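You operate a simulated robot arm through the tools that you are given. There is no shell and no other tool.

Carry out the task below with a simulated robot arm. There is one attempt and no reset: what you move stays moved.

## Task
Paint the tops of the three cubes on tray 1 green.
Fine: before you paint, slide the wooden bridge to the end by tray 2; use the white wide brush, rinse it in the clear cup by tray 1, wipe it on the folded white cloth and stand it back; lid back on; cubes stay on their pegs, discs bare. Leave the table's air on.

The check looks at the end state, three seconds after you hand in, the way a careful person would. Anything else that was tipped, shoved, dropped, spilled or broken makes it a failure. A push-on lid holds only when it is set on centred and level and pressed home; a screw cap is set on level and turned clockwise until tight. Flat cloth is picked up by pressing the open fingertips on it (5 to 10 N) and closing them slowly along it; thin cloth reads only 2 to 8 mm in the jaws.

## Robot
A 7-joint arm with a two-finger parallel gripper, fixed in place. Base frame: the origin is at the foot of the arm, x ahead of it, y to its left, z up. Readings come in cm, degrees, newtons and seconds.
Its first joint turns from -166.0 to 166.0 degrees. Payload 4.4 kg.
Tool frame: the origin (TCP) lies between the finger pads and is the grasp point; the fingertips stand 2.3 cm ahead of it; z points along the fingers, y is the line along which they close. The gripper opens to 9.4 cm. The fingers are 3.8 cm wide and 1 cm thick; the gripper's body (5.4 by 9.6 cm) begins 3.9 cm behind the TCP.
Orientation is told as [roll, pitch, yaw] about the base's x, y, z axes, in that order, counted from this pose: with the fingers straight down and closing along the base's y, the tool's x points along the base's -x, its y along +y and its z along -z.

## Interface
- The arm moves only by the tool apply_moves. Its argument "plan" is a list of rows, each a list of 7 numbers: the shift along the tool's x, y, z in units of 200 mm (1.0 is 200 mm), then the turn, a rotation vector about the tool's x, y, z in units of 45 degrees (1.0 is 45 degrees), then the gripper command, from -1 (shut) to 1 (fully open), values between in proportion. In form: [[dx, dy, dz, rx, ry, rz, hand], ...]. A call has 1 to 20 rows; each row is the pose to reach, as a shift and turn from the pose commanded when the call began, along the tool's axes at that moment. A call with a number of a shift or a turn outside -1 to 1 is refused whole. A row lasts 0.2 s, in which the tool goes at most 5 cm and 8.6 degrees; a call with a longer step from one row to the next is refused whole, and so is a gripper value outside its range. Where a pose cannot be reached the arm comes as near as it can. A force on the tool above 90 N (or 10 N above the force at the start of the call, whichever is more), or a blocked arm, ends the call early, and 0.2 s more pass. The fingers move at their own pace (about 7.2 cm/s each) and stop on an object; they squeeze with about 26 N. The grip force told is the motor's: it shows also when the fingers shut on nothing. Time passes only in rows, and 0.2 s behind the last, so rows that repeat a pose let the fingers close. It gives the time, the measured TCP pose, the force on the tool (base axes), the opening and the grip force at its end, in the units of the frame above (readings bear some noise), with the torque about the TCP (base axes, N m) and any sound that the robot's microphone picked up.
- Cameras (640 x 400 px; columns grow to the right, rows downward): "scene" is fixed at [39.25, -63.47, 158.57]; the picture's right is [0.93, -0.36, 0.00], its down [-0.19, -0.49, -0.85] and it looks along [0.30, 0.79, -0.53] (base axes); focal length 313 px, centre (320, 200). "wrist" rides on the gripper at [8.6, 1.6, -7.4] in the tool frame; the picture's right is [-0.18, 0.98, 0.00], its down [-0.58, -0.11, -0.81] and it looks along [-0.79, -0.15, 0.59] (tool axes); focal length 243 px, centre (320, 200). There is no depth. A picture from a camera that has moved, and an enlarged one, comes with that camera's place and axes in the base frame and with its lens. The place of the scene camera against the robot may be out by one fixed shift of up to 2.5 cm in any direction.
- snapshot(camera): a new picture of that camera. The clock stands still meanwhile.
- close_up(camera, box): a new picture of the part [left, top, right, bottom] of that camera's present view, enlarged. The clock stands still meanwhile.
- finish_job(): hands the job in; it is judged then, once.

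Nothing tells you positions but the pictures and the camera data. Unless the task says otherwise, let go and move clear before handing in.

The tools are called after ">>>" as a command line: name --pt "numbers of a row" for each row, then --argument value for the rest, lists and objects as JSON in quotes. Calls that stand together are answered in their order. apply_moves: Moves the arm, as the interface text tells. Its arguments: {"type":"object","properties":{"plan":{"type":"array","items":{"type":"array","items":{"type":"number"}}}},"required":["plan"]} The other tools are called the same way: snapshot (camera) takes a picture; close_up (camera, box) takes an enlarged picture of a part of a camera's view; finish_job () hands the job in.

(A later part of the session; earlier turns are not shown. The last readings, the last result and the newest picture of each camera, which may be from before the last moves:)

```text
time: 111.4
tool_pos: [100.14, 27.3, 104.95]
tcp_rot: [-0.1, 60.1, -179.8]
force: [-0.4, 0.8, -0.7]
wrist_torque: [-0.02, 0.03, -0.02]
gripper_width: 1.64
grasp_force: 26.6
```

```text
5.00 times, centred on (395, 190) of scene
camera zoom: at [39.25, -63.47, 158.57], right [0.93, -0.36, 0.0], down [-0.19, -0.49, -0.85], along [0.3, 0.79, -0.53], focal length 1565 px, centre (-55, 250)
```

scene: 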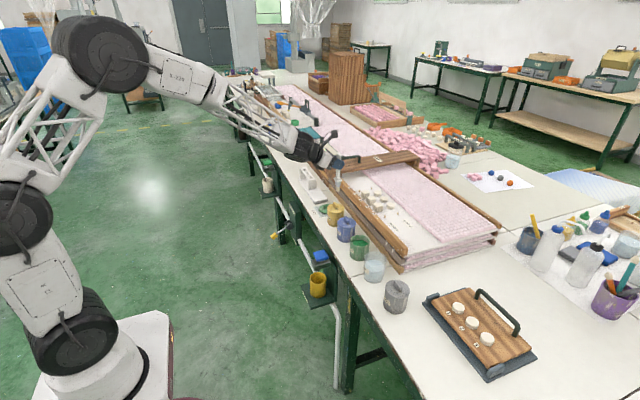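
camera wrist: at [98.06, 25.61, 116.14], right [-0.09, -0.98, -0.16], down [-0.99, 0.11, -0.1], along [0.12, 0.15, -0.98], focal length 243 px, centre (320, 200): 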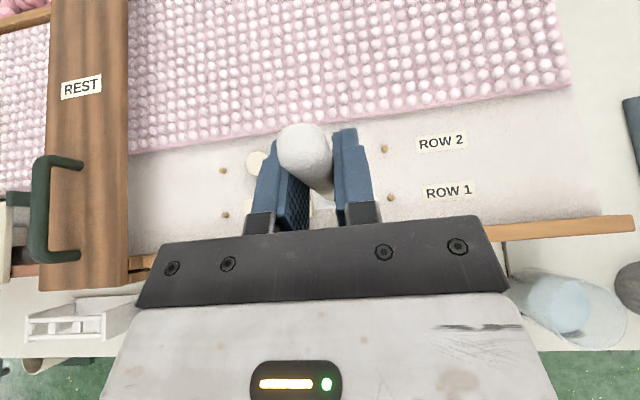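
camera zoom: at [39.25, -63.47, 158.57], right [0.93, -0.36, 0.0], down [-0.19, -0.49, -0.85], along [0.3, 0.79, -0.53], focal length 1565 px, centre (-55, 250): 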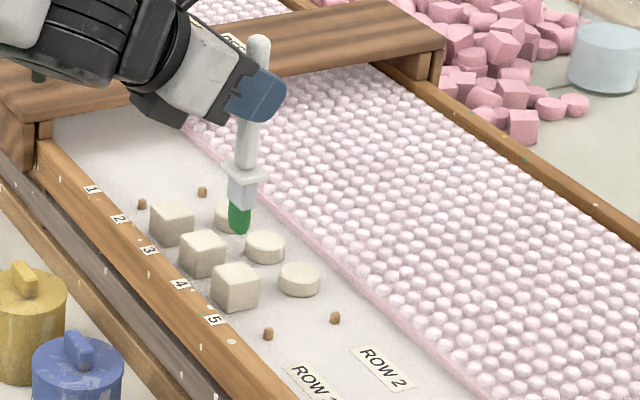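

>>> apply_moves --pt "-0.05 0.008 0.03 0 0 0 -1" --pt "-0.1 0.015 0.06 0 0 0 -1" --pt "-0.138 0.015 0.091 0 0 0 -1" --pt "-0.138 0.015 0.091 0 0 0 -1"

>>> close_up --camera "scene" --box '[370, 170, 420, 220]'

>>> snapshot --camera "wrist"

```text
time: 112.4
tool_pos: [100.34, 26.94, 101.54]
tcp_rot: [0.0, 60.2, -179.9]
force: [0.2, 0.1, 0.0]
wrist_torque: [0.03, 0.0, -0.01]
gripper_width: 1.65
grasp_force: 25.7
```

```text
8.00 times, centred on (395, 195) of scene
camera zoom: at [39.25, -63.47, 158.57], right [0.93, -0.36, 0.0], down [-0.19, -0.49, -0.85], along [0.3, 0.79, -0.53], focal length 2504 px, centre (-280, 240)
```

zoom: 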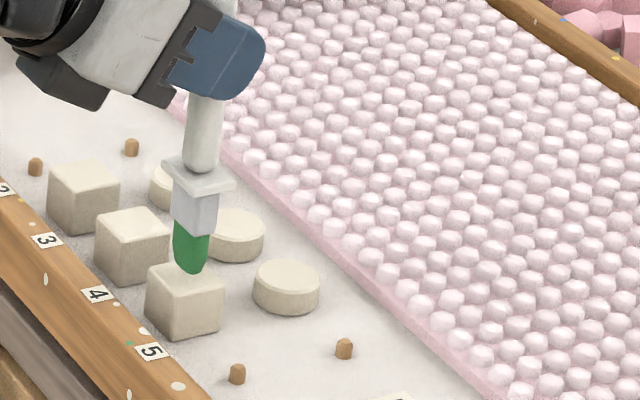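

```text
taken
camera wrist: at [98.21, 25.26, 112.83], right [-0.09, -0.98, -0.16], down [-0.99, 0.11, -0.1], along [0.12, 0.15, -0.98], focal length 243 px, centre (320, 200)
```

wrist: 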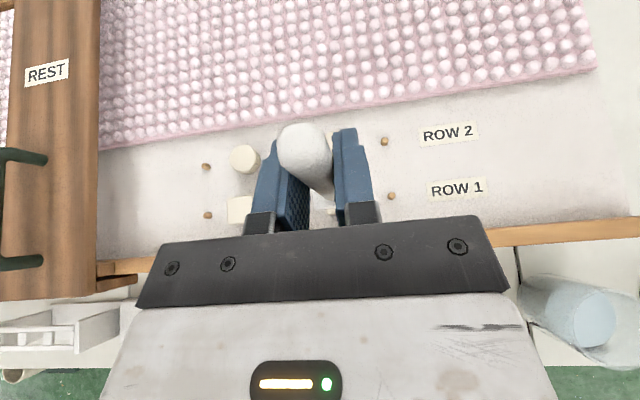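

>>> apply_moves --pt "-0.01 0 0.002 0 0 0 -1" --pt "-0.02 0 0.004 0 0 0 -1" --pt "-0.02 0 0.004 0 0 0 -1"

>>> apply_moves --pt "-0.0087 0 0.005 0 0 0 -1" --pt "-0.0087 0 0.005 0 0 0 -1"

>>> close_up --camera "scene" --box '[370, 170, 420, 220]'

```text
time: 113.2
tool_pos: [100.24, 26.83, 101.32]
tcp_rot: [0.0, 60.1, -179.9]
force: [1.1, 0.1, -0.5]
wrist_torque: [0.02, 0.03, -0.02]
gripper_width: 1.63
grasp_force: 25.6
```

```text
time: 113.8
tool_pos: [100.21, 26.79, 101.06]
tcp_rot: [-0.1, 60.2, -179.8]
force: [-0.6, 0.3, -0.5]
wrist_torque: [-0.01, 0.01, 0.01]
gripper_width: 1.63
grasp_force: 25.9
```

```text
8.00 times, centred on (395, 195) of scene
camera zoom: at [39.25, -63.47, 158.57], right [0.93, -0.36, 0.0], down [-0.19, -0.49, -0.85], along [0.3, 0.79, -0.53], focal length 2504 px, centre (-280, 240)
```

zoom: 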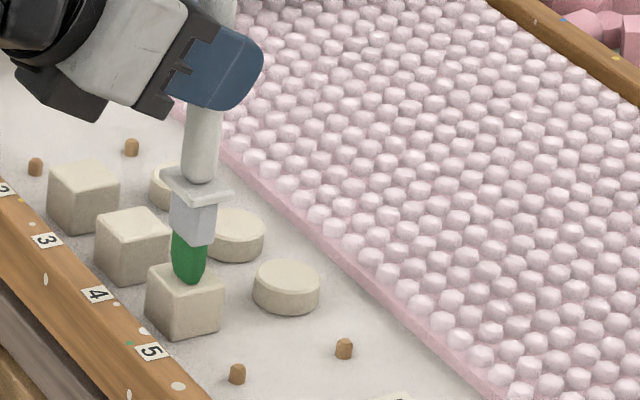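

>>> apply_moves --pt "-0.0087 0 0.005 0 0 0 -1" --pt "-0.0087 0 0.005 0 0 0 -1"

>>> apply_moves --pt "-0.0087 0 0.005 0 0 0 -1" --pt "-0.0087 0 0.005 0 0 0 -1"

>>> close_up --camera "scene" --box '[370, 170, 420, 220]'

```text
time: 114.4
tool_pos: [100.25, 26.81, 100.98]
tcp_rot: [-0.1, 60.3, -180.0]
force: [-0.3, 0.8, 9.0]
wrist_torque: [0.06, -0.07, 0.02]
gripper_width: 1.63
grasp_force: 26.1
```

```text
time: 115.0
tool_pos: [100.2, 26.81, 100.78]
tcp_rot: [-0.1, 60.2, -179.8]
force: [0.3, 1.6, 18.7]
wrist_torque: [0.17, -0.18, 0.02]
gripper_width: 1.69
grasp_force: 25.6
```

```text
8.00 times, centred on (395, 195) of scene
camera zoom: at [39.25, -63.47, 158.57], right [0.93, -0.36, 0.0], down [-0.19, -0.49, -0.85], along [0.3, 0.79, -0.53], focal length 2504 px, centre (-280, 240)
```

zoom: 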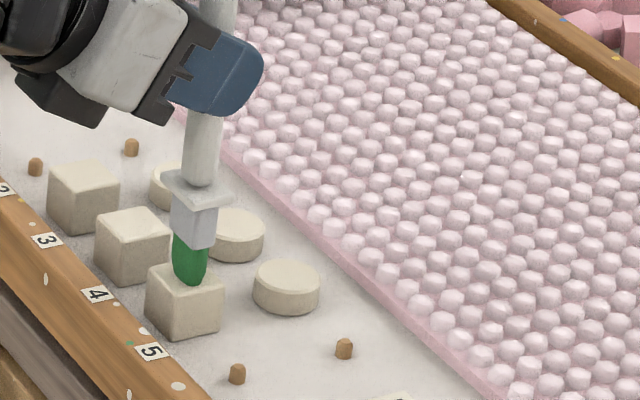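

Contact comes at TCP z≈101.0 on the cube. I'll ease the pressure, make a small sweep over the top, then lift to see how it paints.

>>> apply_moves --pt "0.013 0 -0.0075 0 0 0 -1" --pt "0.013 0 -0.0075 0 0 0 -1"

>>> apply_moves --pt "0 0.02 0 0 0 0 -1" --pt "0 0.04 0 0 0 0 -1" --pt "0 0.02 0 0 0 0 -1" --pt "0 0 0 0 0 0 -1" --pt "0 -0.02 0 0 0 0 -1" --pt "0 -0.04 0 0 0 0 -1" --pt "0 -0.02 0 0 0 0 -1" --pt "0 0 0 0 0 0 -1"

>>> apply_moves --pt "0.05 0 -0.029 0 0 0 -1" --pt "0.13 0 -0.075 0 0 0 -1" --pt "0.2 0 -0.115 0 0 0 -1" --pt "0.2 0 -0.115 0 0 0 -1"

>>> close_up --camera "scene" --box '[370, 170, 420, 220]'

```text
time: 115.6
tool_pos: [100.2, 26.81, 100.99]
tcp_rot: [0.0, 60.1, -180.0]
force: [0.3, 0.9, 4.4]
wrist_torque: [0.06, 0.02, 0.02]
gripper_width: 1.64
grasp_force: 26.2
```

```text
time: 117.4
tool_pos: [100.37, 26.69, 101.06]
tcp_rot: [0.0, 60.1, -179.9]
force: [-0.3, 0.1, -0.6]
wrist_torque: [0.03, 0.0, -0.01]
gripper_width: 1.64
grasp_force: 25.7
```

```text
time: 118.4
tool_pos: [100.28, 26.89, 105.75]
tcp_rot: [-0.1, 60.1, -179.9]
force: [0.5, 0.2, 0.3]
wrist_torque: [0.01, 0.0, 0.03]
gripper_width: 1.66
grasp_force: 25.7
```

```text
8.00 times, centred on (395, 195) of scene
camera zoom: at [39.25, -63.47, 158.57], right [0.93, -0.36, 0.0], down [-0.19, -0.49, -0.85], along [0.3, 0.79, -0.53], focal length 2504 px, centre (-280, 240)
```

zoom: 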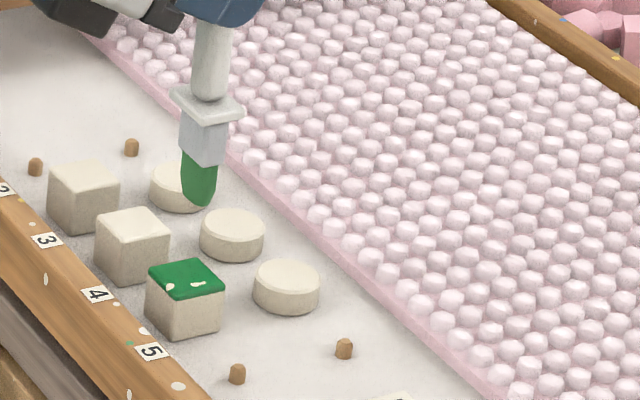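

The top of cube 4 is almost fully green with just a couple of white flecks, and the cube hasn't moved. Next, cube 3, using the same light touch and a slightly wider sweep.

>>> apply_moves --pt "0 -0.14 0 0 0 0 -1" --pt "0 -0.275 0 0 0 0 -1" --pt "0 -0.275 0 0 0 0 -1" --pt "-0.07 -0.275 0.04 0 0 0 -1" --pt "-0.14 -0.275 0.08 0 0 0 -1" --pt "-0.19 -0.275 0.109 0 0 0 -1" --pt "-0.19 -0.275 0.109 0 0 0 -1"

>>> close_up --camera "scene" --box '[370, 165, 420, 215]'

```text
time: 120.0
tool_pos: [100.26, 32.22, 101.19]
tcp_rot: [0.1, 60.0, -180.0]
force: [-0.1, -0.2, -0.1]
wrist_torque: [0.01, 0.02, -0.04]
gripper_width: 1.64
grasp_force: 26.1
```

```text
8.00 times, centred on (395, 190) of scene
camera zoom: at [39.25, -63.47, 158.57], right [0.93, -0.36, 0.0], down [-0.19, -0.49, -0.85], along [0.3, 0.79, -0.53], focal length 2504 px, centre (-280, 280)
```

zoom: 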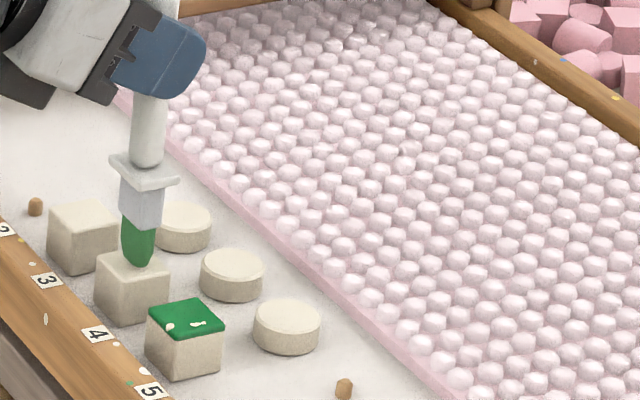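

>>> apply_moves --pt "-0.0108 -0.01 0.0062 0 0 0 -1" --pt "-0.0108 -0.01 0.0062 0 0 0 -1" --pt "-0.0183 0.01 -0.0068 0 0 0 -1" --pt "-0.0183 0.03 -0.0068 0 0 0 -1" --pt "-0.0183 0.01 -0.0068 0 0 0 -1" --pt "-0.0183 -0.01 -0.0068 0 0 0 -1" --pt "-0.0183 -0.03 -0.0068 0 0 0 -1" --pt "-0.0183 -0.05 -0.0068 0 0 0 -1" --pt "-0.0033 -0.05 0.0192 0 0 0 -1" --pt "-0.0033 -0.03 0.0192 0 0 0 -1" --pt "-0.0033 -0.01 0.0192 0 0 0 -1" --pt "-0.0033 0.01 0.0192 0 0 0 -1" --pt "-0.0033 0.03 0.0192 0 0 0 -1" --pt "-0.0108 0.01 0.0062 0 0 0 -1" --pt "-0.0108 -0.01 0.0062 0 0 0 -1"

>>> apply_moves --pt "0.05 0 -0.029 0 0 0 -1" --pt "0.13 0 -0.075 0 0 0 -1" --pt "0.2 0 -0.115 0 0 0 -1" --pt "0.2 0 -0.115 0 0 0 -1"

>>> close_up --camera "scene" --box '[370, 165, 420, 215]'

```text
time: 123.2
tool_pos: [100.21, 32.48, 100.89]
tcp_rot: [0.0, 60.2, -179.9]
force: [0.7, -0.2, 0.2]
wrist_torque: [0.01, 0.0, 0.0]
gripper_width: 1.64
grasp_force: 26.4
```

```text
time: 124.2
tool_pos: [100.27, 32.53, 105.58]
tcp_rot: [0.0, 60.1, -179.9]
force: [0.7, 0.0, -0.8]
wrist_torque: [0.01, 0.01, 0.0]
gripper_width: 1.64
grasp_force: 26.0
```

```text
8.00 times, centred on (395, 190) of scene
camera zoom: at [39.25, -63.47, 158.57], right [0.93, -0.36, 0.0], down [-0.19, -0.49, -0.85], along [0.3, 0.79, -0.53], focal length 2504 px, centre (-280, 280)
```

zoom: 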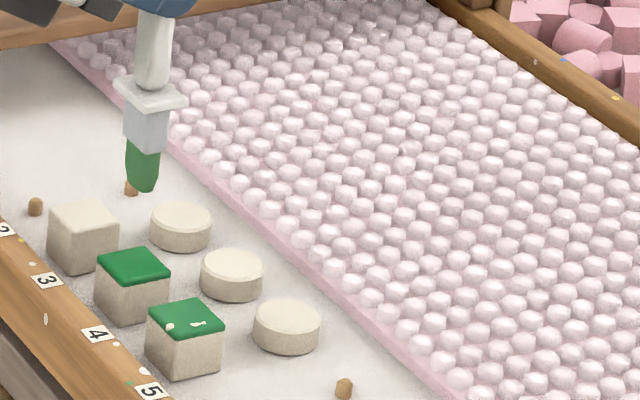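

Cube 3 is completely green. Now cube 2 with the same pattern.

>>> apply_moves --pt "0 -0.14 0 0 0 0 -1" --pt "0 -0.275 0 0 0 0 -1" --pt "-0.07 -0.275 0.04 0 0 0 -1" --pt "-0.14 -0.275 0.08 0 0 0 -1" --pt "-0.19 -0.275 0.109 0 0 0 -1" --pt "-0.203 -0.275 0.117 0 0 0 -1" --pt "-0.2105 -0.255 0.104 0 0 0 -1" --pt "-0.2105 -0.235 0.104 0 0 0 -1" --pt "-0.2105 -0.255 0.104 0 0 0 -1" --pt "-0.2105 -0.275 0.104 0 0 0 -1" --pt "-0.2105 -0.295 0.104 0 0 0 -1" --pt "-0.2105 -0.315 0.104 0 0 0 -1" --pt "-0.1955 -0.315 0.13 0 0 0 -1" --pt "-0.1955 -0.295 0.13 0 0 0 -1" --pt "-0.1955 -0.275 0.13 0 0 0 -1" --pt "-0.1955 -0.255 0.13 0 0 0 -1" --pt "-0.1955 -0.235 0.13 0 0 0 -1" --pt "-0.203 -0.275 0.117 0 0 0 -1"

>>> apply_moves --pt "0.05 0 -0.029 0 0 0 -1" --pt "0.13 0 -0.075 0 0 0 -1" --pt "0.2 0 -0.115 0 0 0 -1" --pt "0.2 0 -0.115 0 0 0 -1"

>>> close_up --camera "scene" --box '[370, 160, 420, 210]'

>>> snapshot --camera "wrist"

```text
time: 128.0
tool_pos: [100.32, 38.04, 100.91]
tcp_rot: [-0.1, 60.1, -180.0]
force: [0.7, -0.3, 0.8]
wrist_torque: [-0.06, -0.02, -0.03]
gripper_width: 1.66
grasp_force: 26.0
```

```text
time: 129.0
tool_pos: [100.28, 38.2, 105.63]
tcp_rot: [0.0, 60.1, -179.9]
force: [0.0, -0.2, -1.4]
wrist_torque: [0.01, 0.0, 0.01]
gripper_width: 1.65
grasp_force: 26.1
```

```text
8.00 times, centred on (395, 185) of scene
camera zoom: at [39.25, -63.47, 158.57], right [0.93, -0.36, 0.0], down [-0.19, -0.49, -0.85], along [0.3, 0.79, -0.53], focal length 2504 px, centre (-280, 320)
```

zoom: 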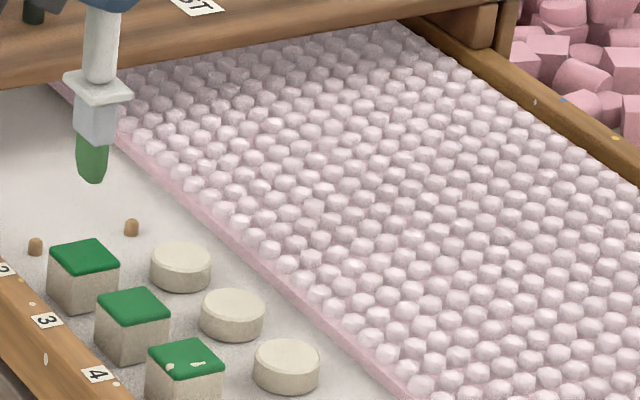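

```text
taken
camera wrist: at [98.21, 36.47, 116.77], right [-0.09, -0.98, -0.16], down [-0.99, 0.11, -0.1], along [0.12, 0.15, -0.98], focal length 243 px, centre (320, 200)
```

wrist: 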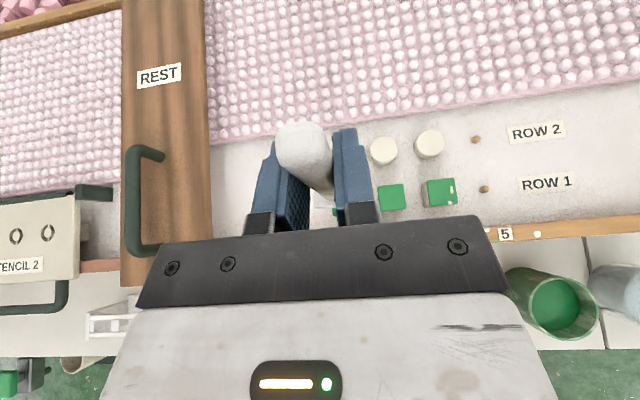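

>>> close_up --camera "wrist" --box '[360, 120, 500, 230]'

```text
3.64 times, centred on (430, 175) of wrist
camera zoom: at [98.21, 36.47, 116.77], right [-0.09, -0.98, -0.16], down [-0.99, 0.11, -0.1], along [0.12, 0.15, -0.98], focal length 882 px, centre (-80, 291)
```

zoom: 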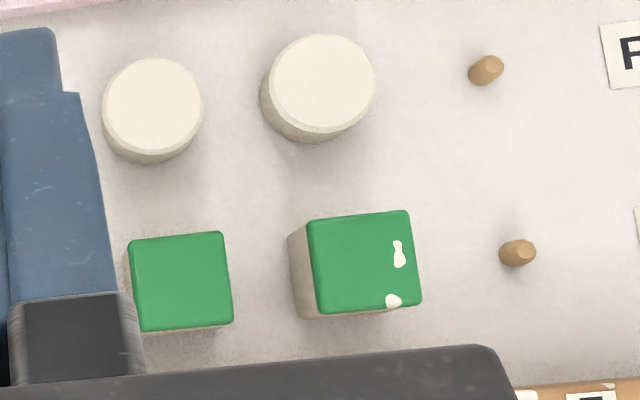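

The only gaps are two flecks near cube 4's −y edge. I'll go back over that part of cube 4.

>>> apply_moves --pt "0 0.19 0 0 0 0 -1" --pt "0 0.38 0 0 0 0 -1" --pt "0 0.57 0 0 0 0 -1" --pt "0 0.57 0 0 0 0 -1" --pt "-0.07 0.57 0.04 0 0 0 -1" --pt "-0.14 0.57 0.08 0 0 0 -1" --pt "-0.19 0.57 0.109 0 0 0 -1" --pt "-0.204 0.57 0.1175 0 0 0 -1" --pt "-0.2115 0.59 0.1045 0 0 0 -1" --pt "-0.2115 0.615 0.1045 0 0 0 -1" --pt "-0.2115 0.59 0.1045 0 0 0 -1" --pt "-0.2115 0.57 0.1045 0 0 0 -1" --pt "-0.2115 0.54 0.1045 0 0 0 -1" --pt "-0.1965 0.54 0.1305 0 0 0 -1" --pt "-0.1965 0.57 0.1305 0 0 0 -1" --pt "-0.1965 0.59 0.1305 0 0 0 -1" --pt "-0.1965 0.615 0.1305 0 0 0 -1" --pt "-0.204 0.615 0.1175 0 0 0 -1" --pt "-0.204 0.57 0.1175 0 0 0 -1"

>>> apply_moves --pt "0.05 0 -0.029 0 0 0 -1" --pt "0.13 0 -0.075 0 0 0 -1" --pt "0.2 0 -0.115 0 0 0 -1" --pt "0.25 0 -0.144 0 0 0 -1" --pt "0.25 0 -0.144 0 0 0 -1"

>>> close_up --camera "scene" --box '[370, 160, 420, 210]'

```text
time: 133.0
tool_pos: [100.3, 26.62, 100.89]
tcp_rot: [0.0, 60.2, -179.9]
force: [0.4, -1.1, 6.5]
wrist_torque: [-0.14, -0.07, -0.02]
gripper_width: 1.6
grasp_force: 26.1
```

```text
time: 134.2
tool_pos: [100.27, 26.59, 106.62]
tcp_rot: [0.0, 60.1, -179.9]
force: [-0.1, -0.2, -0.1]
wrist_torque: [-0.03, 0.01, 0.02]
gripper_width: 1.63
grasp_force: 26.3
```

```text
8.00 times, centred on (395, 185) of scene
camera zoom: at [39.25, -63.47, 158.57], right [0.93, -0.36, 0.0], down [-0.19, -0.49, -0.85], along [0.3, 0.79, -0.53], focal length 2504 px, centre (-280, 320)
```

zoom: 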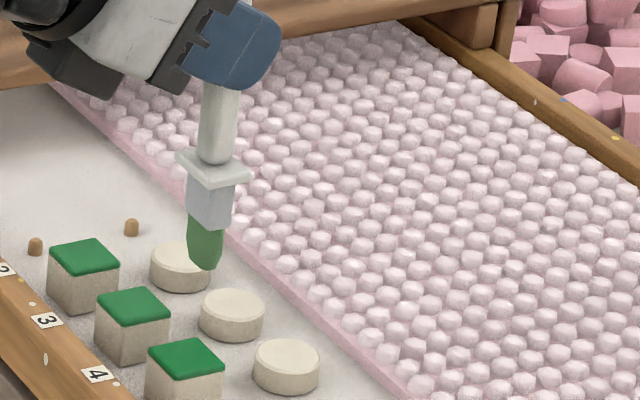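

All three cube tops are now fully green and the discs are bare. Next, the rinse cup at about (86.3, 3). I'll travel there and look.

>>> apply_moves --pt "-0.06 0.16 -0.105 0 0 0 -1" --pt "-0.12 0.33 -0.21 0 0 0 -1" --pt "-0.18 0.49 -0.315 0 0 0 -1" --pt "-0.24 0.65 -0.42 0 0 0 -1" --pt "-0.3 0.82 -0.525 0 0 0 -1" --pt "-0.369 0.95 -0.6415 0 0 0 -1" --pt "-0.369 0.95 -0.6415 0 0 0 -1"

>>> snapshot --camera "wrist"

>>> close_up --camera "scene" --box '[340, 200, 420, 300]'

```text
time: 135.8
tool_pos: [85.56, 7.45, 106.47]
tcp_rot: [-0.2, 60.1, -179.8]
force: [-1.3, 1.0, -0.2]
wrist_torque: [-0.02, 0.0, -0.01]
gripper_width: 1.66
grasp_force: 26.1
```

```text
taken
camera wrist: at [83.51, 5.74, 117.67], right [-0.09, -0.98, -0.16], down [-0.99, 0.11, -0.1], along [0.12, 0.15, -0.98], focal length 243 px, centre (320, 200)
```

wrist: 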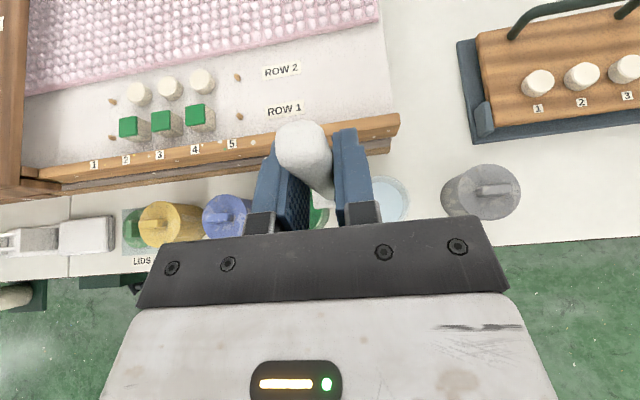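

```text
4.00 times, centred on (380, 250) of scene
camera zoom: at [39.25, -63.47, 158.57], right [0.93, -0.36, 0.0], down [-0.19, -0.49, -0.85], along [0.3, 0.79, -0.53], focal length 1252 px, centre (80, 0)
```

zoom: 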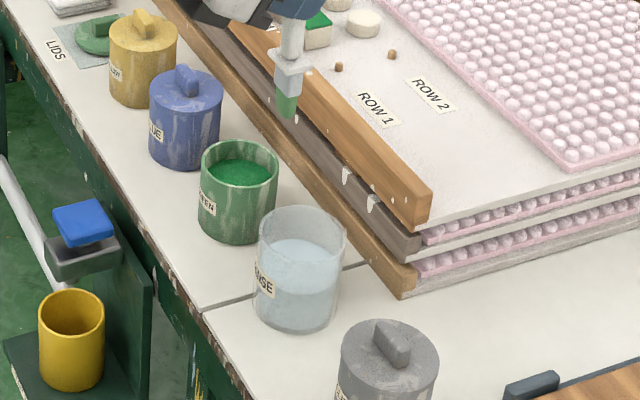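

>>> apply_moves --pt "0 0.1 0 0 0 0 -1" --pt "0 0.21 0 0 0 0 -1" --pt "-0.1 0.21 0.058 0 0 0 -1" --pt "-0.2 0.21 0.115 0 0 0 -1" --pt "-0.26 0.21 0.15 0 0 0 -1" --pt "-0.26 0.21 0.15 0 0 0 -1"

>>> snapshot --camera "wrist"

>>> close_up --camera "scene" --box '[340, 200, 420, 300]'

```text
time: 137.2
tool_pos: [85.65, 3.36, 100.49]
tcp_rot: [0.0, 60.1, -179.9]
force: [-1.2, -0.1, -0.3]
wrist_torque: [0.01, 0.02, -0.01]
gripper_width: 1.64
grasp_force: 25.8
```

```text
taken
camera wrist: at [83.5, 1.71, 111.69], right [-0.09, -0.98, -0.16], down [-0.99, 0.11, -0.1], along [0.12, 0.15, -0.98], focal length 243 px, centre (320, 200)
```

wrist: 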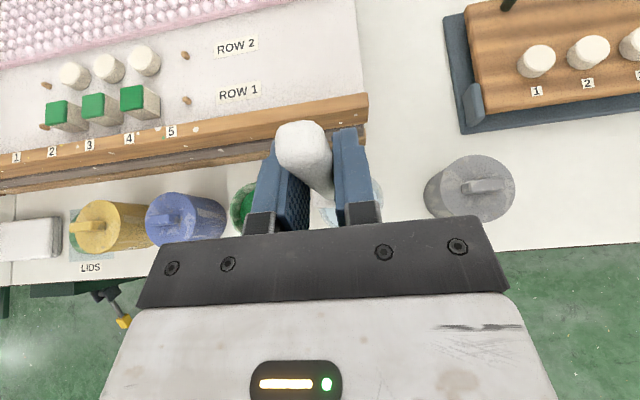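

```text
4.00 times, centred on (380, 250) of scene
camera zoom: at [39.25, -63.47, 158.57], right [0.93, -0.36, 0.0], down [-0.19, -0.49, -0.85], along [0.3, 0.79, -0.53], focal length 1252 px, centre (80, 0)
```

zoom: 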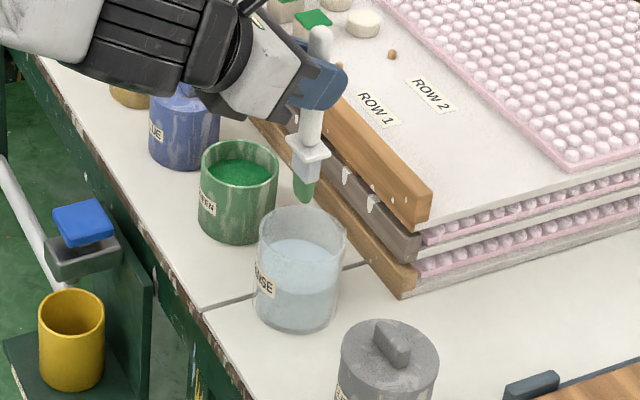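

The bristles hang over the cup, whose centre is about (86.4, 2.5). I'll lower them into the water and swirl.

>>> apply_moves --pt "-0.02 0.038 0.012 0 0 0 -1" --pt "-0.1 0.038 0.0575 0 0 0 -1" --pt "-0.18 0.038 0.1035 0 0 0 -1" --pt "-0.25 0.038 0.144 0 0 0 -1" --pt "-0.32 0.038 0.184 0 0 0 -1" --pt "-0.38 0.038 0.2185 0 0 0 -1" --pt "-0.38 0.038 0.2185 0 0 0 -1"

>>> close_up --camera "scene" --box '[340, 200, 420, 300]'

```text
time: 138.8
tool_pos: [85.6, 2.65, 91.94]
tcp_rot: [0.0, 60.1, -179.9]
force: [0.1, -0.3, 0.5]
wrist_torque: [0.0, -0.02, -0.01]
gripper_width: 1.64
grasp_force: 26.0
```

```text
4.00 times, centred on (380, 250) of scene
camera zoom: at [39.25, -63.47, 158.57], right [0.93, -0.36, 0.0], down [-0.19, -0.49, -0.85], along [0.3, 0.79, -0.53], focal length 1252 px, centre (80, 0)
```

zoom: 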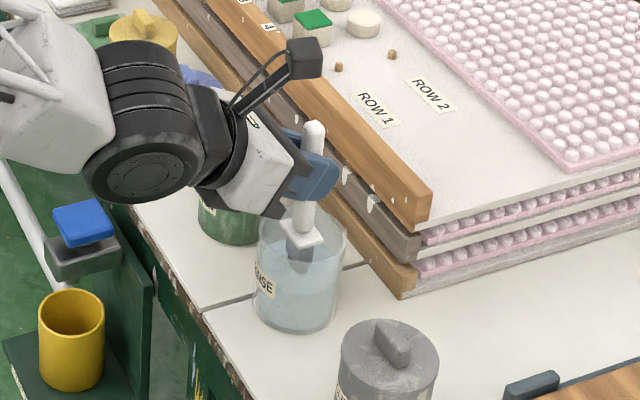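

>>> apply_moves --pt "0.015 0 0.026 0 0 0 -1" --pt "0 0.03 0 0 0 0 -1" --pt "-0.015 0 -0.026 0 0 0 -1" --pt "0 -0.03 0 0 0 0 -1" --pt "0.015 0 0.026 0 0 0 -1" --pt "0 0.03 0 0 0 0 -1" --pt "-0.015 0 -0.026 0 0 0 -1" --pt "0 -0.03 0 0 0 0 -1" --pt "0.015 0 0.026 0 0 0 -1" --pt "0 0.03 0 0 0 0 -1" --pt "-0.015 0 -0.026 0 0 0 -1" --pt "0 -0.03 0 0 0 0 -1" --pt "0.015 0 0.026 0 0 0 -1" --pt "0 0.03 0 0 0 0 -1" --pt "-0.015 0 -0.026 0 0 0 -1" --pt "0 -0.03 0 0 0 0 -1" --pt "0 0 0 0 0 0 -1" --pt "0 0 0 0 0 0 -1"

>>> apply_moves --pt "0.05 0 -0.029 0 0 0 -1" --pt "0.11 0 -0.063 0 0 0 -1" --pt "0.17 0 -0.098 0 0 0 -1" --pt "0.23 0 -0.132 0 0 0 -1" --pt "0.3 0 -0.1725 0 0 0 -1" --pt "0.36 0 -0.207 0 0 0 -1" --pt "0.36 0 -0.207 0 0 0 -1" --pt "0.36 0 -0.207 0 0 0 -1"

>>> close_up --camera "scene" --box '[350, 195, 410, 285]'

```text
time: 142.6
tool_pos: [85.56, 2.57, 91.67]
tcp_rot: [-0.1, 60.0, -179.9]
force: [0.6, 0.9, -0.5]
wrist_torque: [0.01, -0.02, -0.01]
gripper_width: 1.63
grasp_force: 26.5
```

```text
time: 144.4
tool_pos: [85.59, 2.61, 100.08]
tcp_rot: [0.1, 60.1, -179.9]
force: [0.3, 0.0, -0.4]
wrist_torque: [0.0, 0.02, 0.02]
gripper_width: 1.64
grasp_force: 26.2
```

```text
4.44 times, centred on (380, 240) of scene
camera zoom: at [39.25, -63.47, 158.57], right [0.93, -0.36, 0.0], down [-0.19, -0.49, -0.85], along [0.3, 0.79, -0.53], focal length 1391 px, centre (53, 22)
```

zoom: 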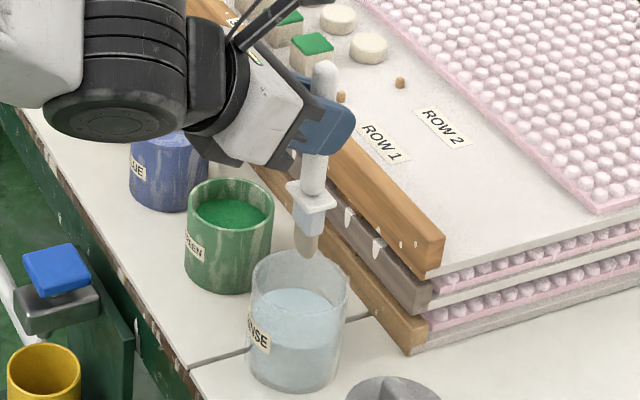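

>>> close_up --camera "scene" --box '[370, 230, 395, 260]'

>>> close_up --camera "scene" --box '[300, 170, 350, 210]'

```text
13.33 times, centred on (382, 245) of scene
camera zoom: at [39.25, -63.47, 158.57], right [0.93, -0.36, 0.0], down [-0.19, -0.49, -0.85], along [0.3, 0.79, -0.53], focal length 4173 px, centre (-513, -400)
```

zoom: 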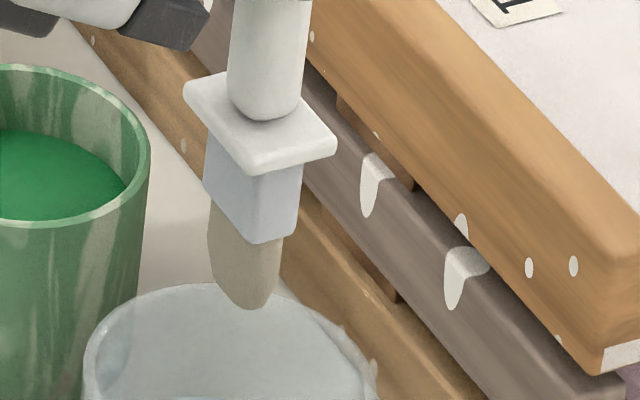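

```text
10.00 times, centred on (325, 190) of scene
camera zoom: at [39.25, -63.47, 158.57], right [0.93, -0.36, 0.0], down [-0.19, -0.49, -0.85], along [0.3, 0.79, -0.53], focal length 3130 px, centre (270, 300)
```

zoom: 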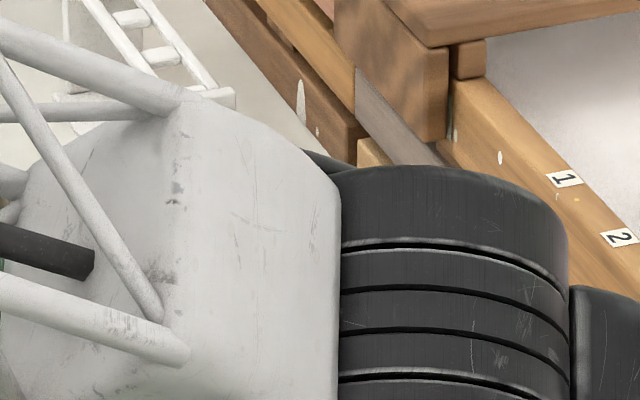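

The bristles look clean and just wet. I'll let them drain over the cup, then carry the brush to the folded white cloth (about x 82–89, y 54–64).

>>> apply_moves --pt "0 0 0 0 0 0 -1" --pt "0.02 0 -0.0115 0 0 0 -1" --pt "0 0 0 0 0 0 -1" --pt "0.02 0 -0.0115 0 0 0 -1" --pt "0 0 0 0 0 0 -1" --pt "0 0 0 0 0 0 -1" --pt "0.1 0 -0.0575 0 0 0 -1" --pt "0.2 0 -0.115 0 0 0 -1" --pt "0.26 0 -0.15 0 0 0 -1" --pt "0.26 0 -0.15 0 0 0 -1"

>>> apply_moves --pt "0 -0.2 0 0 0 0 -1" --pt "0 -0.4 0 0 0 0 -1" --pt "0 -0.6 0 0 0 0 -1" --pt "0 -0.8 0 0 0 0 -1" --pt "0 -1.0 0 0 0 0 -1" --pt "0 -1.0 0 0 0 0 -1"

>>> apply_moves --pt "0 -0.2 0 0 0 0 -1" --pt "0 -0.4 0 0 0 0 -1" --pt "0 -0.6 0 0 0 0 -1" --pt "0 -0.8 0 0 0 0 -1" --pt "0 -1.0 0 0 0 0 -1" --pt "0 -1.0 0 0 0 0 -1"

>>> apply_moves --pt "0 -0.2 -0.01 0 0 0 -1" --pt "-0.01 -0.4 -0.02 0 0 0 -1" --pt "-0.015 -0.6 -0.025 0 0 0 -1" --pt "-0.0185 -0.825 -0.032 0 0 0 -1" --pt "-0.0185 -0.825 -0.032 0 0 0 -1"

>>> snapshot --camera "wrist"

>>> close_up --camera "scene" --box '[280, 130, 380, 220]'

```text
time: 146.6
tool_pos: [85.69, 2.63, 106.06]
tcp_rot: [-0.1, 60.2, -179.9]
force: [0.0, 0.3, -0.6]
wrist_torque: [0.02, -0.01, -0.02]
gripper_width: 1.63
grasp_force: 25.8
```

```text
time: 148.0
tool_pos: [85.6, 22.61, 106.13]
tcp_rot: [-0.2, 60.2, -179.9]
force: [-0.6, 0.1, -0.1]
wrist_torque: [0.01, -0.02, 0.04]
gripper_width: 1.63
grasp_force: 26.0
```

```text
time: 149.4
tool_pos: [85.38, 42.65, 106.13]
tcp_rot: [0.0, 60.1, -180.0]
force: [0.3, 0.1, 0.5]
wrist_torque: [-0.02, 0.04, -0.03]
gripper_width: 1.65
grasp_force: 26.2
```

```text
time: 150.6
tool_pos: [84.66, 59.06, 106.19]
tcp_rot: [0.0, 60.1, -179.9]
force: [-0.6, 0.0, -1.4]
wrist_torque: [0.0, -0.01, 0.02]
gripper_width: 1.65
grasp_force: 25.7
```

```text
taken
camera wrist: at [82.53, 57.44, 117.38], right [-0.09, -0.98, -0.16], down [-0.99, 0.11, -0.1], along [0.12, 0.15, -0.98], focal length 243 px, centre (320, 200)
```

wrist: 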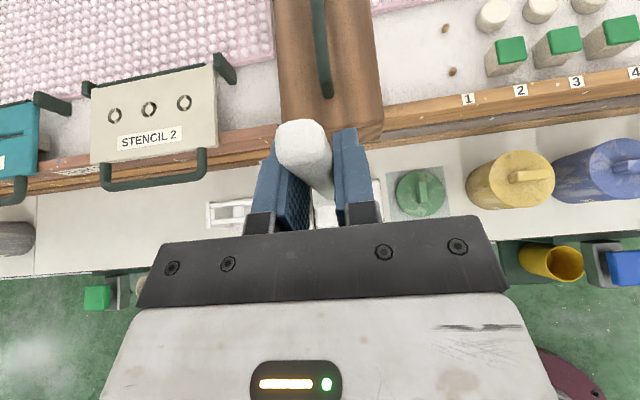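

```text
4.44 times, centred on (330, 175) of scene
camera zoom: at [39.25, -63.47, 158.57], right [0.93, -0.36, 0.0], down [-0.19, -0.49, -0.85], along [0.3, 0.79, -0.53], focal length 1391 px, centre (276, 311)
```

zoom: 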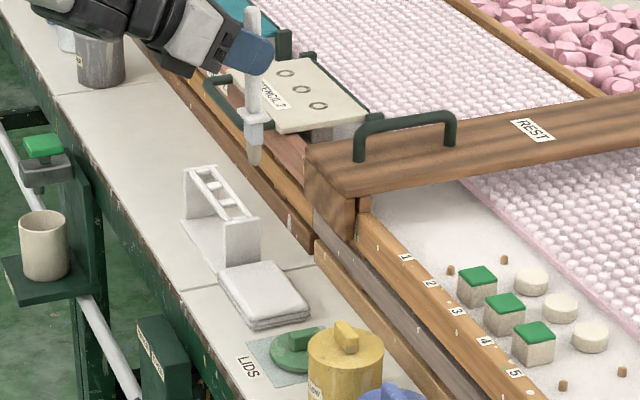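

>>> apply_moves --pt "-0.12 0 0.069 0 0 0 -1" --pt "-0.24 0 0.138 0 0 0 -1" --pt "-0.36 0 0.207 0 0 0 -1" --pt "-0.46 0 0.2645 0 0 0 -1" --pt "-0.54 0 0.31 0 0 0 -1" --pt "-0.54 0 0.31 0 0 0 -1"

>>> close_up --camera "scene" --box '[290, 150, 360, 210]'

>>> snapshot --camera "wrist"

```text
time: 152.0
tool_pos: [84.64, 59.1, 93.52]
tcp_rot: [0.0, 60.1, -179.9]
force: [0.4, 0.2, 0.4]
wrist_torque: [0.0, 0.02, 0.02]
gripper_width: 1.64
grasp_force: 26.1
```

```text
6.67 times, centred on (325, 180) of scene
camera zoom: at [39.25, -63.47, 158.57], right [0.93, -0.36, 0.0], down [-0.19, -0.49, -0.85], along [0.3, 0.79, -0.53], focal length 2086 px, centre (287, 333)
```

zoom: 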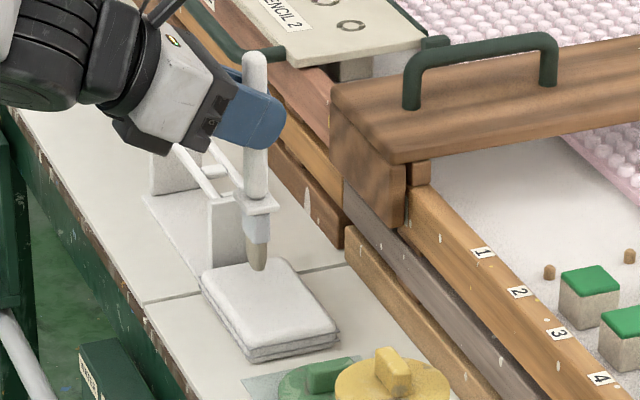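

```text
taken
camera wrist: at [82.6, 57.42, 104.81], right [-0.09, -0.98, -0.16], down [-0.99, 0.11, -0.1], along [0.12, 0.15, -0.98], focal length 243 px, centre (320, 200)
```

wrist: 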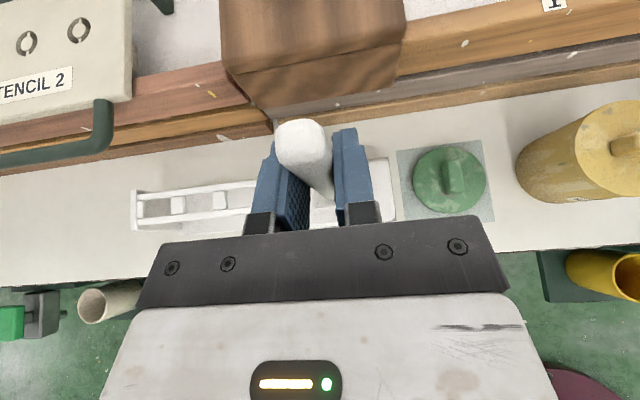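

>>> apply_moves --pt "-0.022 0 0.0125 0 0 0 -1" --pt "-0.044 0 0.025 0 0 0 -1" --pt "-0.06 0 0.0345 0 0 0 -1" --pt "-0.06 0 0.0345 0 0 0 -1"

>>> apply_moves --pt "-0.0108 0 0.0062 0 0 0 -1" --pt "-0.0108 0 0.0062 0 0 0 -1"

>>> apply_moves --pt "-0.0108 0 0.0062 0 0 0 -1" --pt "-0.0108 0 0.0062 0 0 0 -1"

>>> close_up --camera "scene" --box '[290, 150, 360, 210]'

```text
time: 153.0
tool_pos: [84.77, 59.1, 92.32]
tcp_rot: [0.0, 60.1, -179.9]
force: [0.4, -0.3, -0.2]
wrist_torque: [0.02, -0.06, -0.02]
gripper_width: 1.62
grasp_force: 25.8
```

```text
time: 153.6
tool_pos: [84.71, 59.06, 92.11]
tcp_rot: [0.0, 60.0, -179.9]
force: [0.1, 0.0, -0.6]
wrist_torque: [-0.01, 0.0, 0.02]
gripper_width: 1.68
grasp_force: 26.2
```

```text
time: 154.2
tool_pos: [84.69, 59.02, 91.89]
tcp_rot: [0.1, 60.2, -179.9]
force: [-0.4, -0.5, -0.4]
wrist_torque: [0.0, -0.02, 0.01]
gripper_width: 1.65
grasp_force: 25.9
```

```text
6.67 times, centred on (325, 180) of scene
camera zoom: at [39.25, -63.47, 158.57], right [0.93, -0.36, 0.0], down [-0.19, -0.49, -0.85], along [0.3, 0.79, -0.53], focal length 2086 px, centre (287, 333)
```

zoom: 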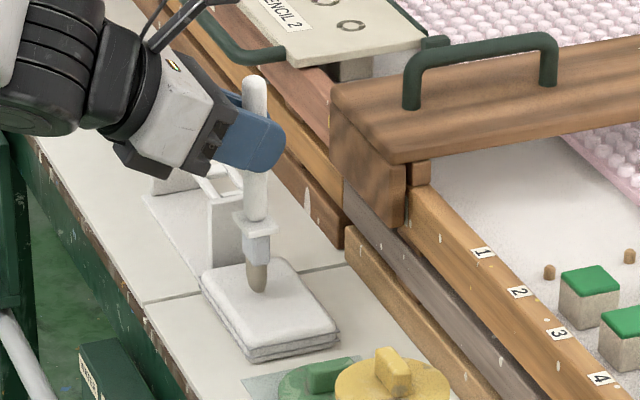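

>>> apply_moves --pt "-0.0108 0 0.0062 0 0 0 -1" --pt "-0.0108 0 0.0062 0 0 0 -1"

>>> apply_moves --pt "-0.0108 0 0.0062 0 0 0 -1" --pt "-0.0108 0 0.0062 0 0 0 -1"

>>> apply_moves --pt "-0.0108 0 0.0062 0 0 0 -1" --pt "-0.0108 0 0.0062 0 0 0 -1"

```text
time: 154.8
tool_pos: [84.63, 59.09, 91.61]
tcp_rot: [-0.1, 60.1, -179.8]
force: [-0.6, -0.5, -0.9]
wrist_torque: [0.0, 0.03, -0.07]
gripper_width: 1.66
grasp_force: 26.6
```

```text
time: 155.4
tool_pos: [84.57, 59.21, 91.24]
tcp_rot: [0.0, 60.0, -179.9]
force: [0.7, 0.3, 0.1]
wrist_torque: [0.01, 0.02, -0.04]
gripper_width: 1.64
grasp_force: 25.8
```

```text
time: 156.0
tool_pos: [84.64, 59.16, 90.91]
tcp_rot: [-0.1, 60.1, -179.8]
force: [-0.5, -0.6, 2.1]
wrist_torque: [-0.01, 0.0, 0.0]
gripper_width: 1.63
grasp_force: 26.0
```

Light contact with the cloth at 2 N. I'll wipe with gentle strokes along y.

>>> apply_moves --pt "-0.0022 0.03 0.0012 0 0 0 -1" --pt "-0.0044 0.06 0.0025 0 0 0 -1" --pt "-0.0044 0.09 0.0025 0 0 0 -1" --pt "-0.0044 0.12 0.0025 0 0 0 -1" --pt "-0.0044 0.08 0.0025 0 0 0 -1" --pt "-0.0044 0.04 0.0025 0 0 0 -1" --pt "-0.0044 0.0 0.0025 0 0 0 -1" --pt "-0.0044 -0.04 0.0025 0 0 0 -1" --pt "-0.0044 -0.08 0.0025 0 0 0 -1" --pt "-0.0044 -0.12 0.0025 0 0 0 -1" --pt "-0.0044 -0.08 0.0025 0 0 0 -1" --pt "-0.0044 -0.04 0.0025 0 0 0 -1" --pt "-0.0044 0.0 0.0025 0 0 0 -1"

>>> close_up --camera "scene" --box '[290, 150, 360, 210]'

```text
time: 158.8
tool_pos: [84.51, 59.27, 90.94]
tcp_rot: [0.1, 60.1, -179.9]
force: [0.6, 3.7, 16.0]
wrist_torque: [0.33, -0.13, 0.02]
gripper_width: 1.65
grasp_force: 25.8
```

```text
6.67 times, centred on (325, 180) of scene
camera zoom: at [39.25, -63.47, 158.57], right [0.93, -0.36, 0.0], down [-0.19, -0.49, -0.85], along [0.3, 0.79, -0.53], focal length 2086 px, centre (287, 333)
```

zoom: 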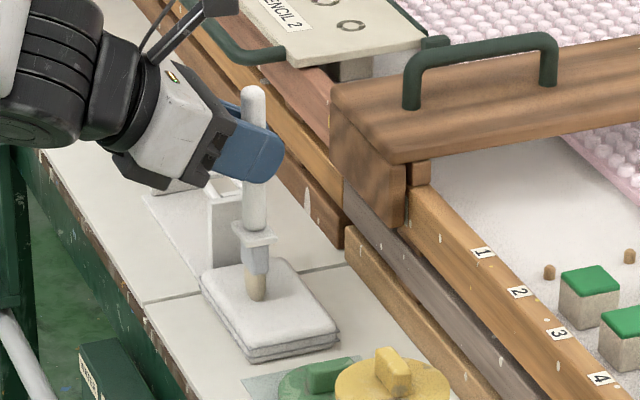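

>>> apply_moves --pt "0.03 0 -0.017 0 0 0 -1" --pt "0.1 0 -0.0575 0 0 0 -1" --pt "0.2 0 -0.115 0 0 0 -1" --pt "0.3 0 -0.1725 0 0 0 -1" --pt "0.3 0 -0.1725 0 0 0 -1"

>>> close_up --camera "scene" --box '[300, 160, 350, 200]'

>>> close_up --camera "scene" --box '[300, 150, 335, 185]'

```text
time: 160.0
tool_pos: [84.59, 59.16, 97.81]
tcp_rot: [0.0, 60.1, -179.9]
force: [0.1, 0.5, -0.7]
wrist_torque: [-0.01, -0.03, 0.0]
gripper_width: 1.65
grasp_force: 26.0
```

```text
10.00 times, centred on (325, 180) of scene
camera zoom: at [39.25, -63.47, 158.57], right [0.93, -0.36, 0.0], down [-0.19, -0.49, -0.85], along [0.3, 0.79, -0.53], focal length 3130 px, centre (270, 400)
```

zoom: 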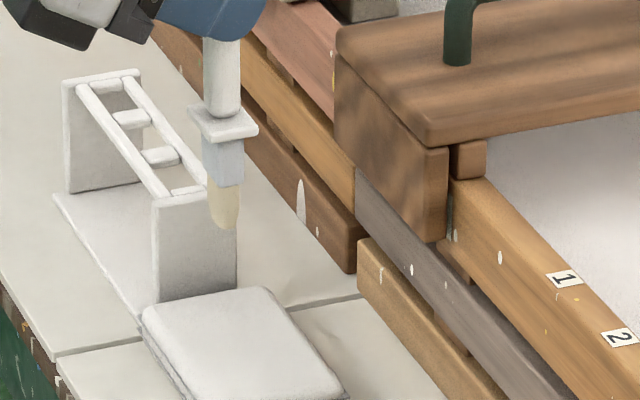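

```text
11.43 times, centred on (318, 168) of scene
camera zoom: at [39.25, -63.47, 158.57], right [0.93, -0.36, 0.0], down [-0.19, -0.49, -0.85], along [0.3, 0.79, -0.53], focal length 3577 px, centre (349, 571)
```

zoom: 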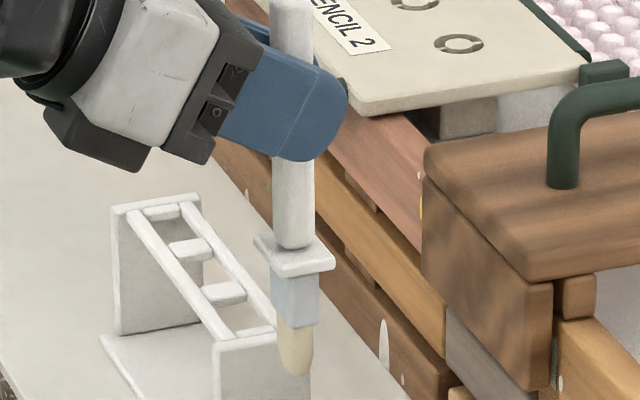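

The brush is clean and dry, and the cloth hasn't moved. Now back to the rack: I'll rise and travel to above its original slot.

>>> apply_moves --pt "0.12 0 -0.069 0 0 0 -1" --pt "0.24 0 -0.138 0 0 0 -1" --pt "0.3555 0 -0.2045 0 0 0 -1" --pt "0.3555 0 -0.2045 0 0 0 -1"

>>> apply_moves --pt "0.005 -0.19 0.01 0 0 0 -1" --pt "0.01 -0.38 0.02 0 0 0 -1" --pt "0.016 -0.57 0.03 0 0 0 -1" --pt "0.022 -0.75 0.04 0 0 0 -1" --pt "0.0264 -0.926 0.046 0 0 0 -1" --pt "0.0264 -0.926 0.046 0 0 0 -1"

>>> snapshot --camera "wrist"

>>> close_up --camera "scene" --box '[270, 110, 350, 200]'

```text
time: 161.0
tool_pos: [84.57, 59.16, 106.17]
tcp_rot: [0.0, 60.1, -179.9]
force: [-0.8, 0.5, -0.3]
wrist_torque: [0.0, -0.01, -0.01]
gripper_width: 1.65
grasp_force: 26.2
```

```text
time: 162.4
tool_pos: [85.7, 77.64, 106.01]
tcp_rot: [0.0, 60.1, -179.9]
force: [0.3, -0.3, -0.1]
wrist_torque: [0.02, 0.03, 0.01]
gripper_width: 1.64
grasp_force: 26.1
```

```text
taken
camera wrist: at [83.67, 76.01, 117.16], right [-0.09, -0.98, -0.16], down [-0.99, 0.11, -0.1], along [0.12, 0.15, -0.98], focal length 243 px, centre (320, 200)
```

wrist: 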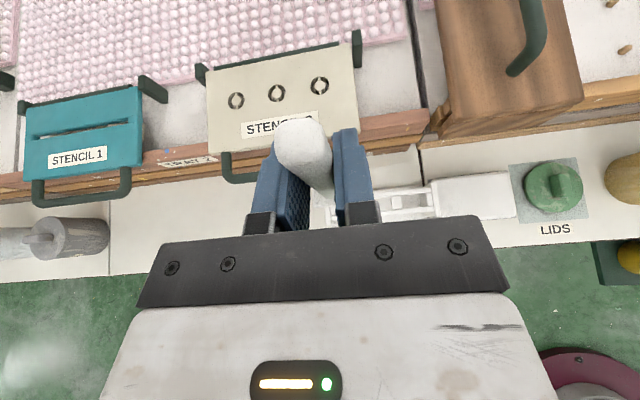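

```text
4.44 times, centred on (310, 155) of scene
camera zoom: at [39.25, -63.47, 158.57], right [0.93, -0.36, 0.0], down [-0.19, -0.49, -0.85], along [0.3, 0.79, -0.53], focal length 1391 px, centre (364, 400)
```

zoom: 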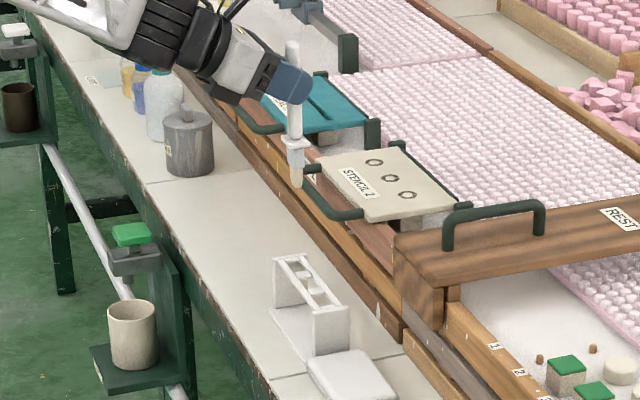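

>>> close_up --camera "scene" --box '[285, 115, 325, 160]'

>>> close_up --camera "wrist" --box '[240, 100, 400, 240]'

```text
8.89 times, centred on (305, 138) of scene
camera zoom: at [39.25, -63.47, 158.57], right [0.93, -0.36, 0.0], down [-0.19, -0.49, -0.85], along [0.3, 0.79, -0.53], focal length 2782 px, centre (453, 756)
```

zoom: 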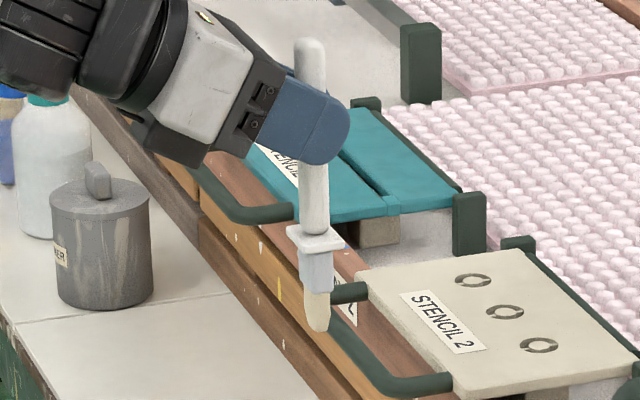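

```text
2.86 times, centred on (320, 170) of wrist
camera zoom: at [83.67, 76.01, 117.16], right [-0.09, -0.98, -0.16], down [-0.99, 0.11, -0.1], along [0.12, 0.15, -0.98], focal length 693 px, centre (320, 286)
```

zoom: 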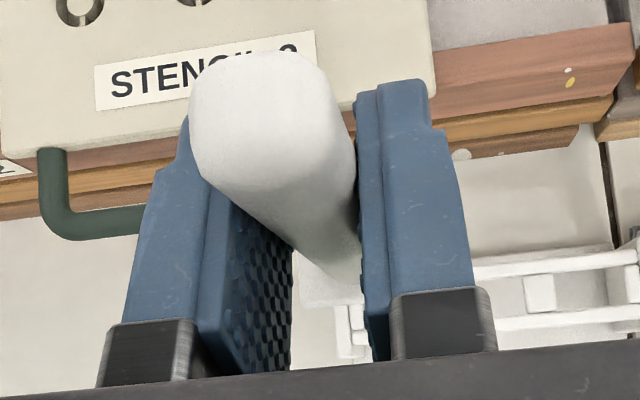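

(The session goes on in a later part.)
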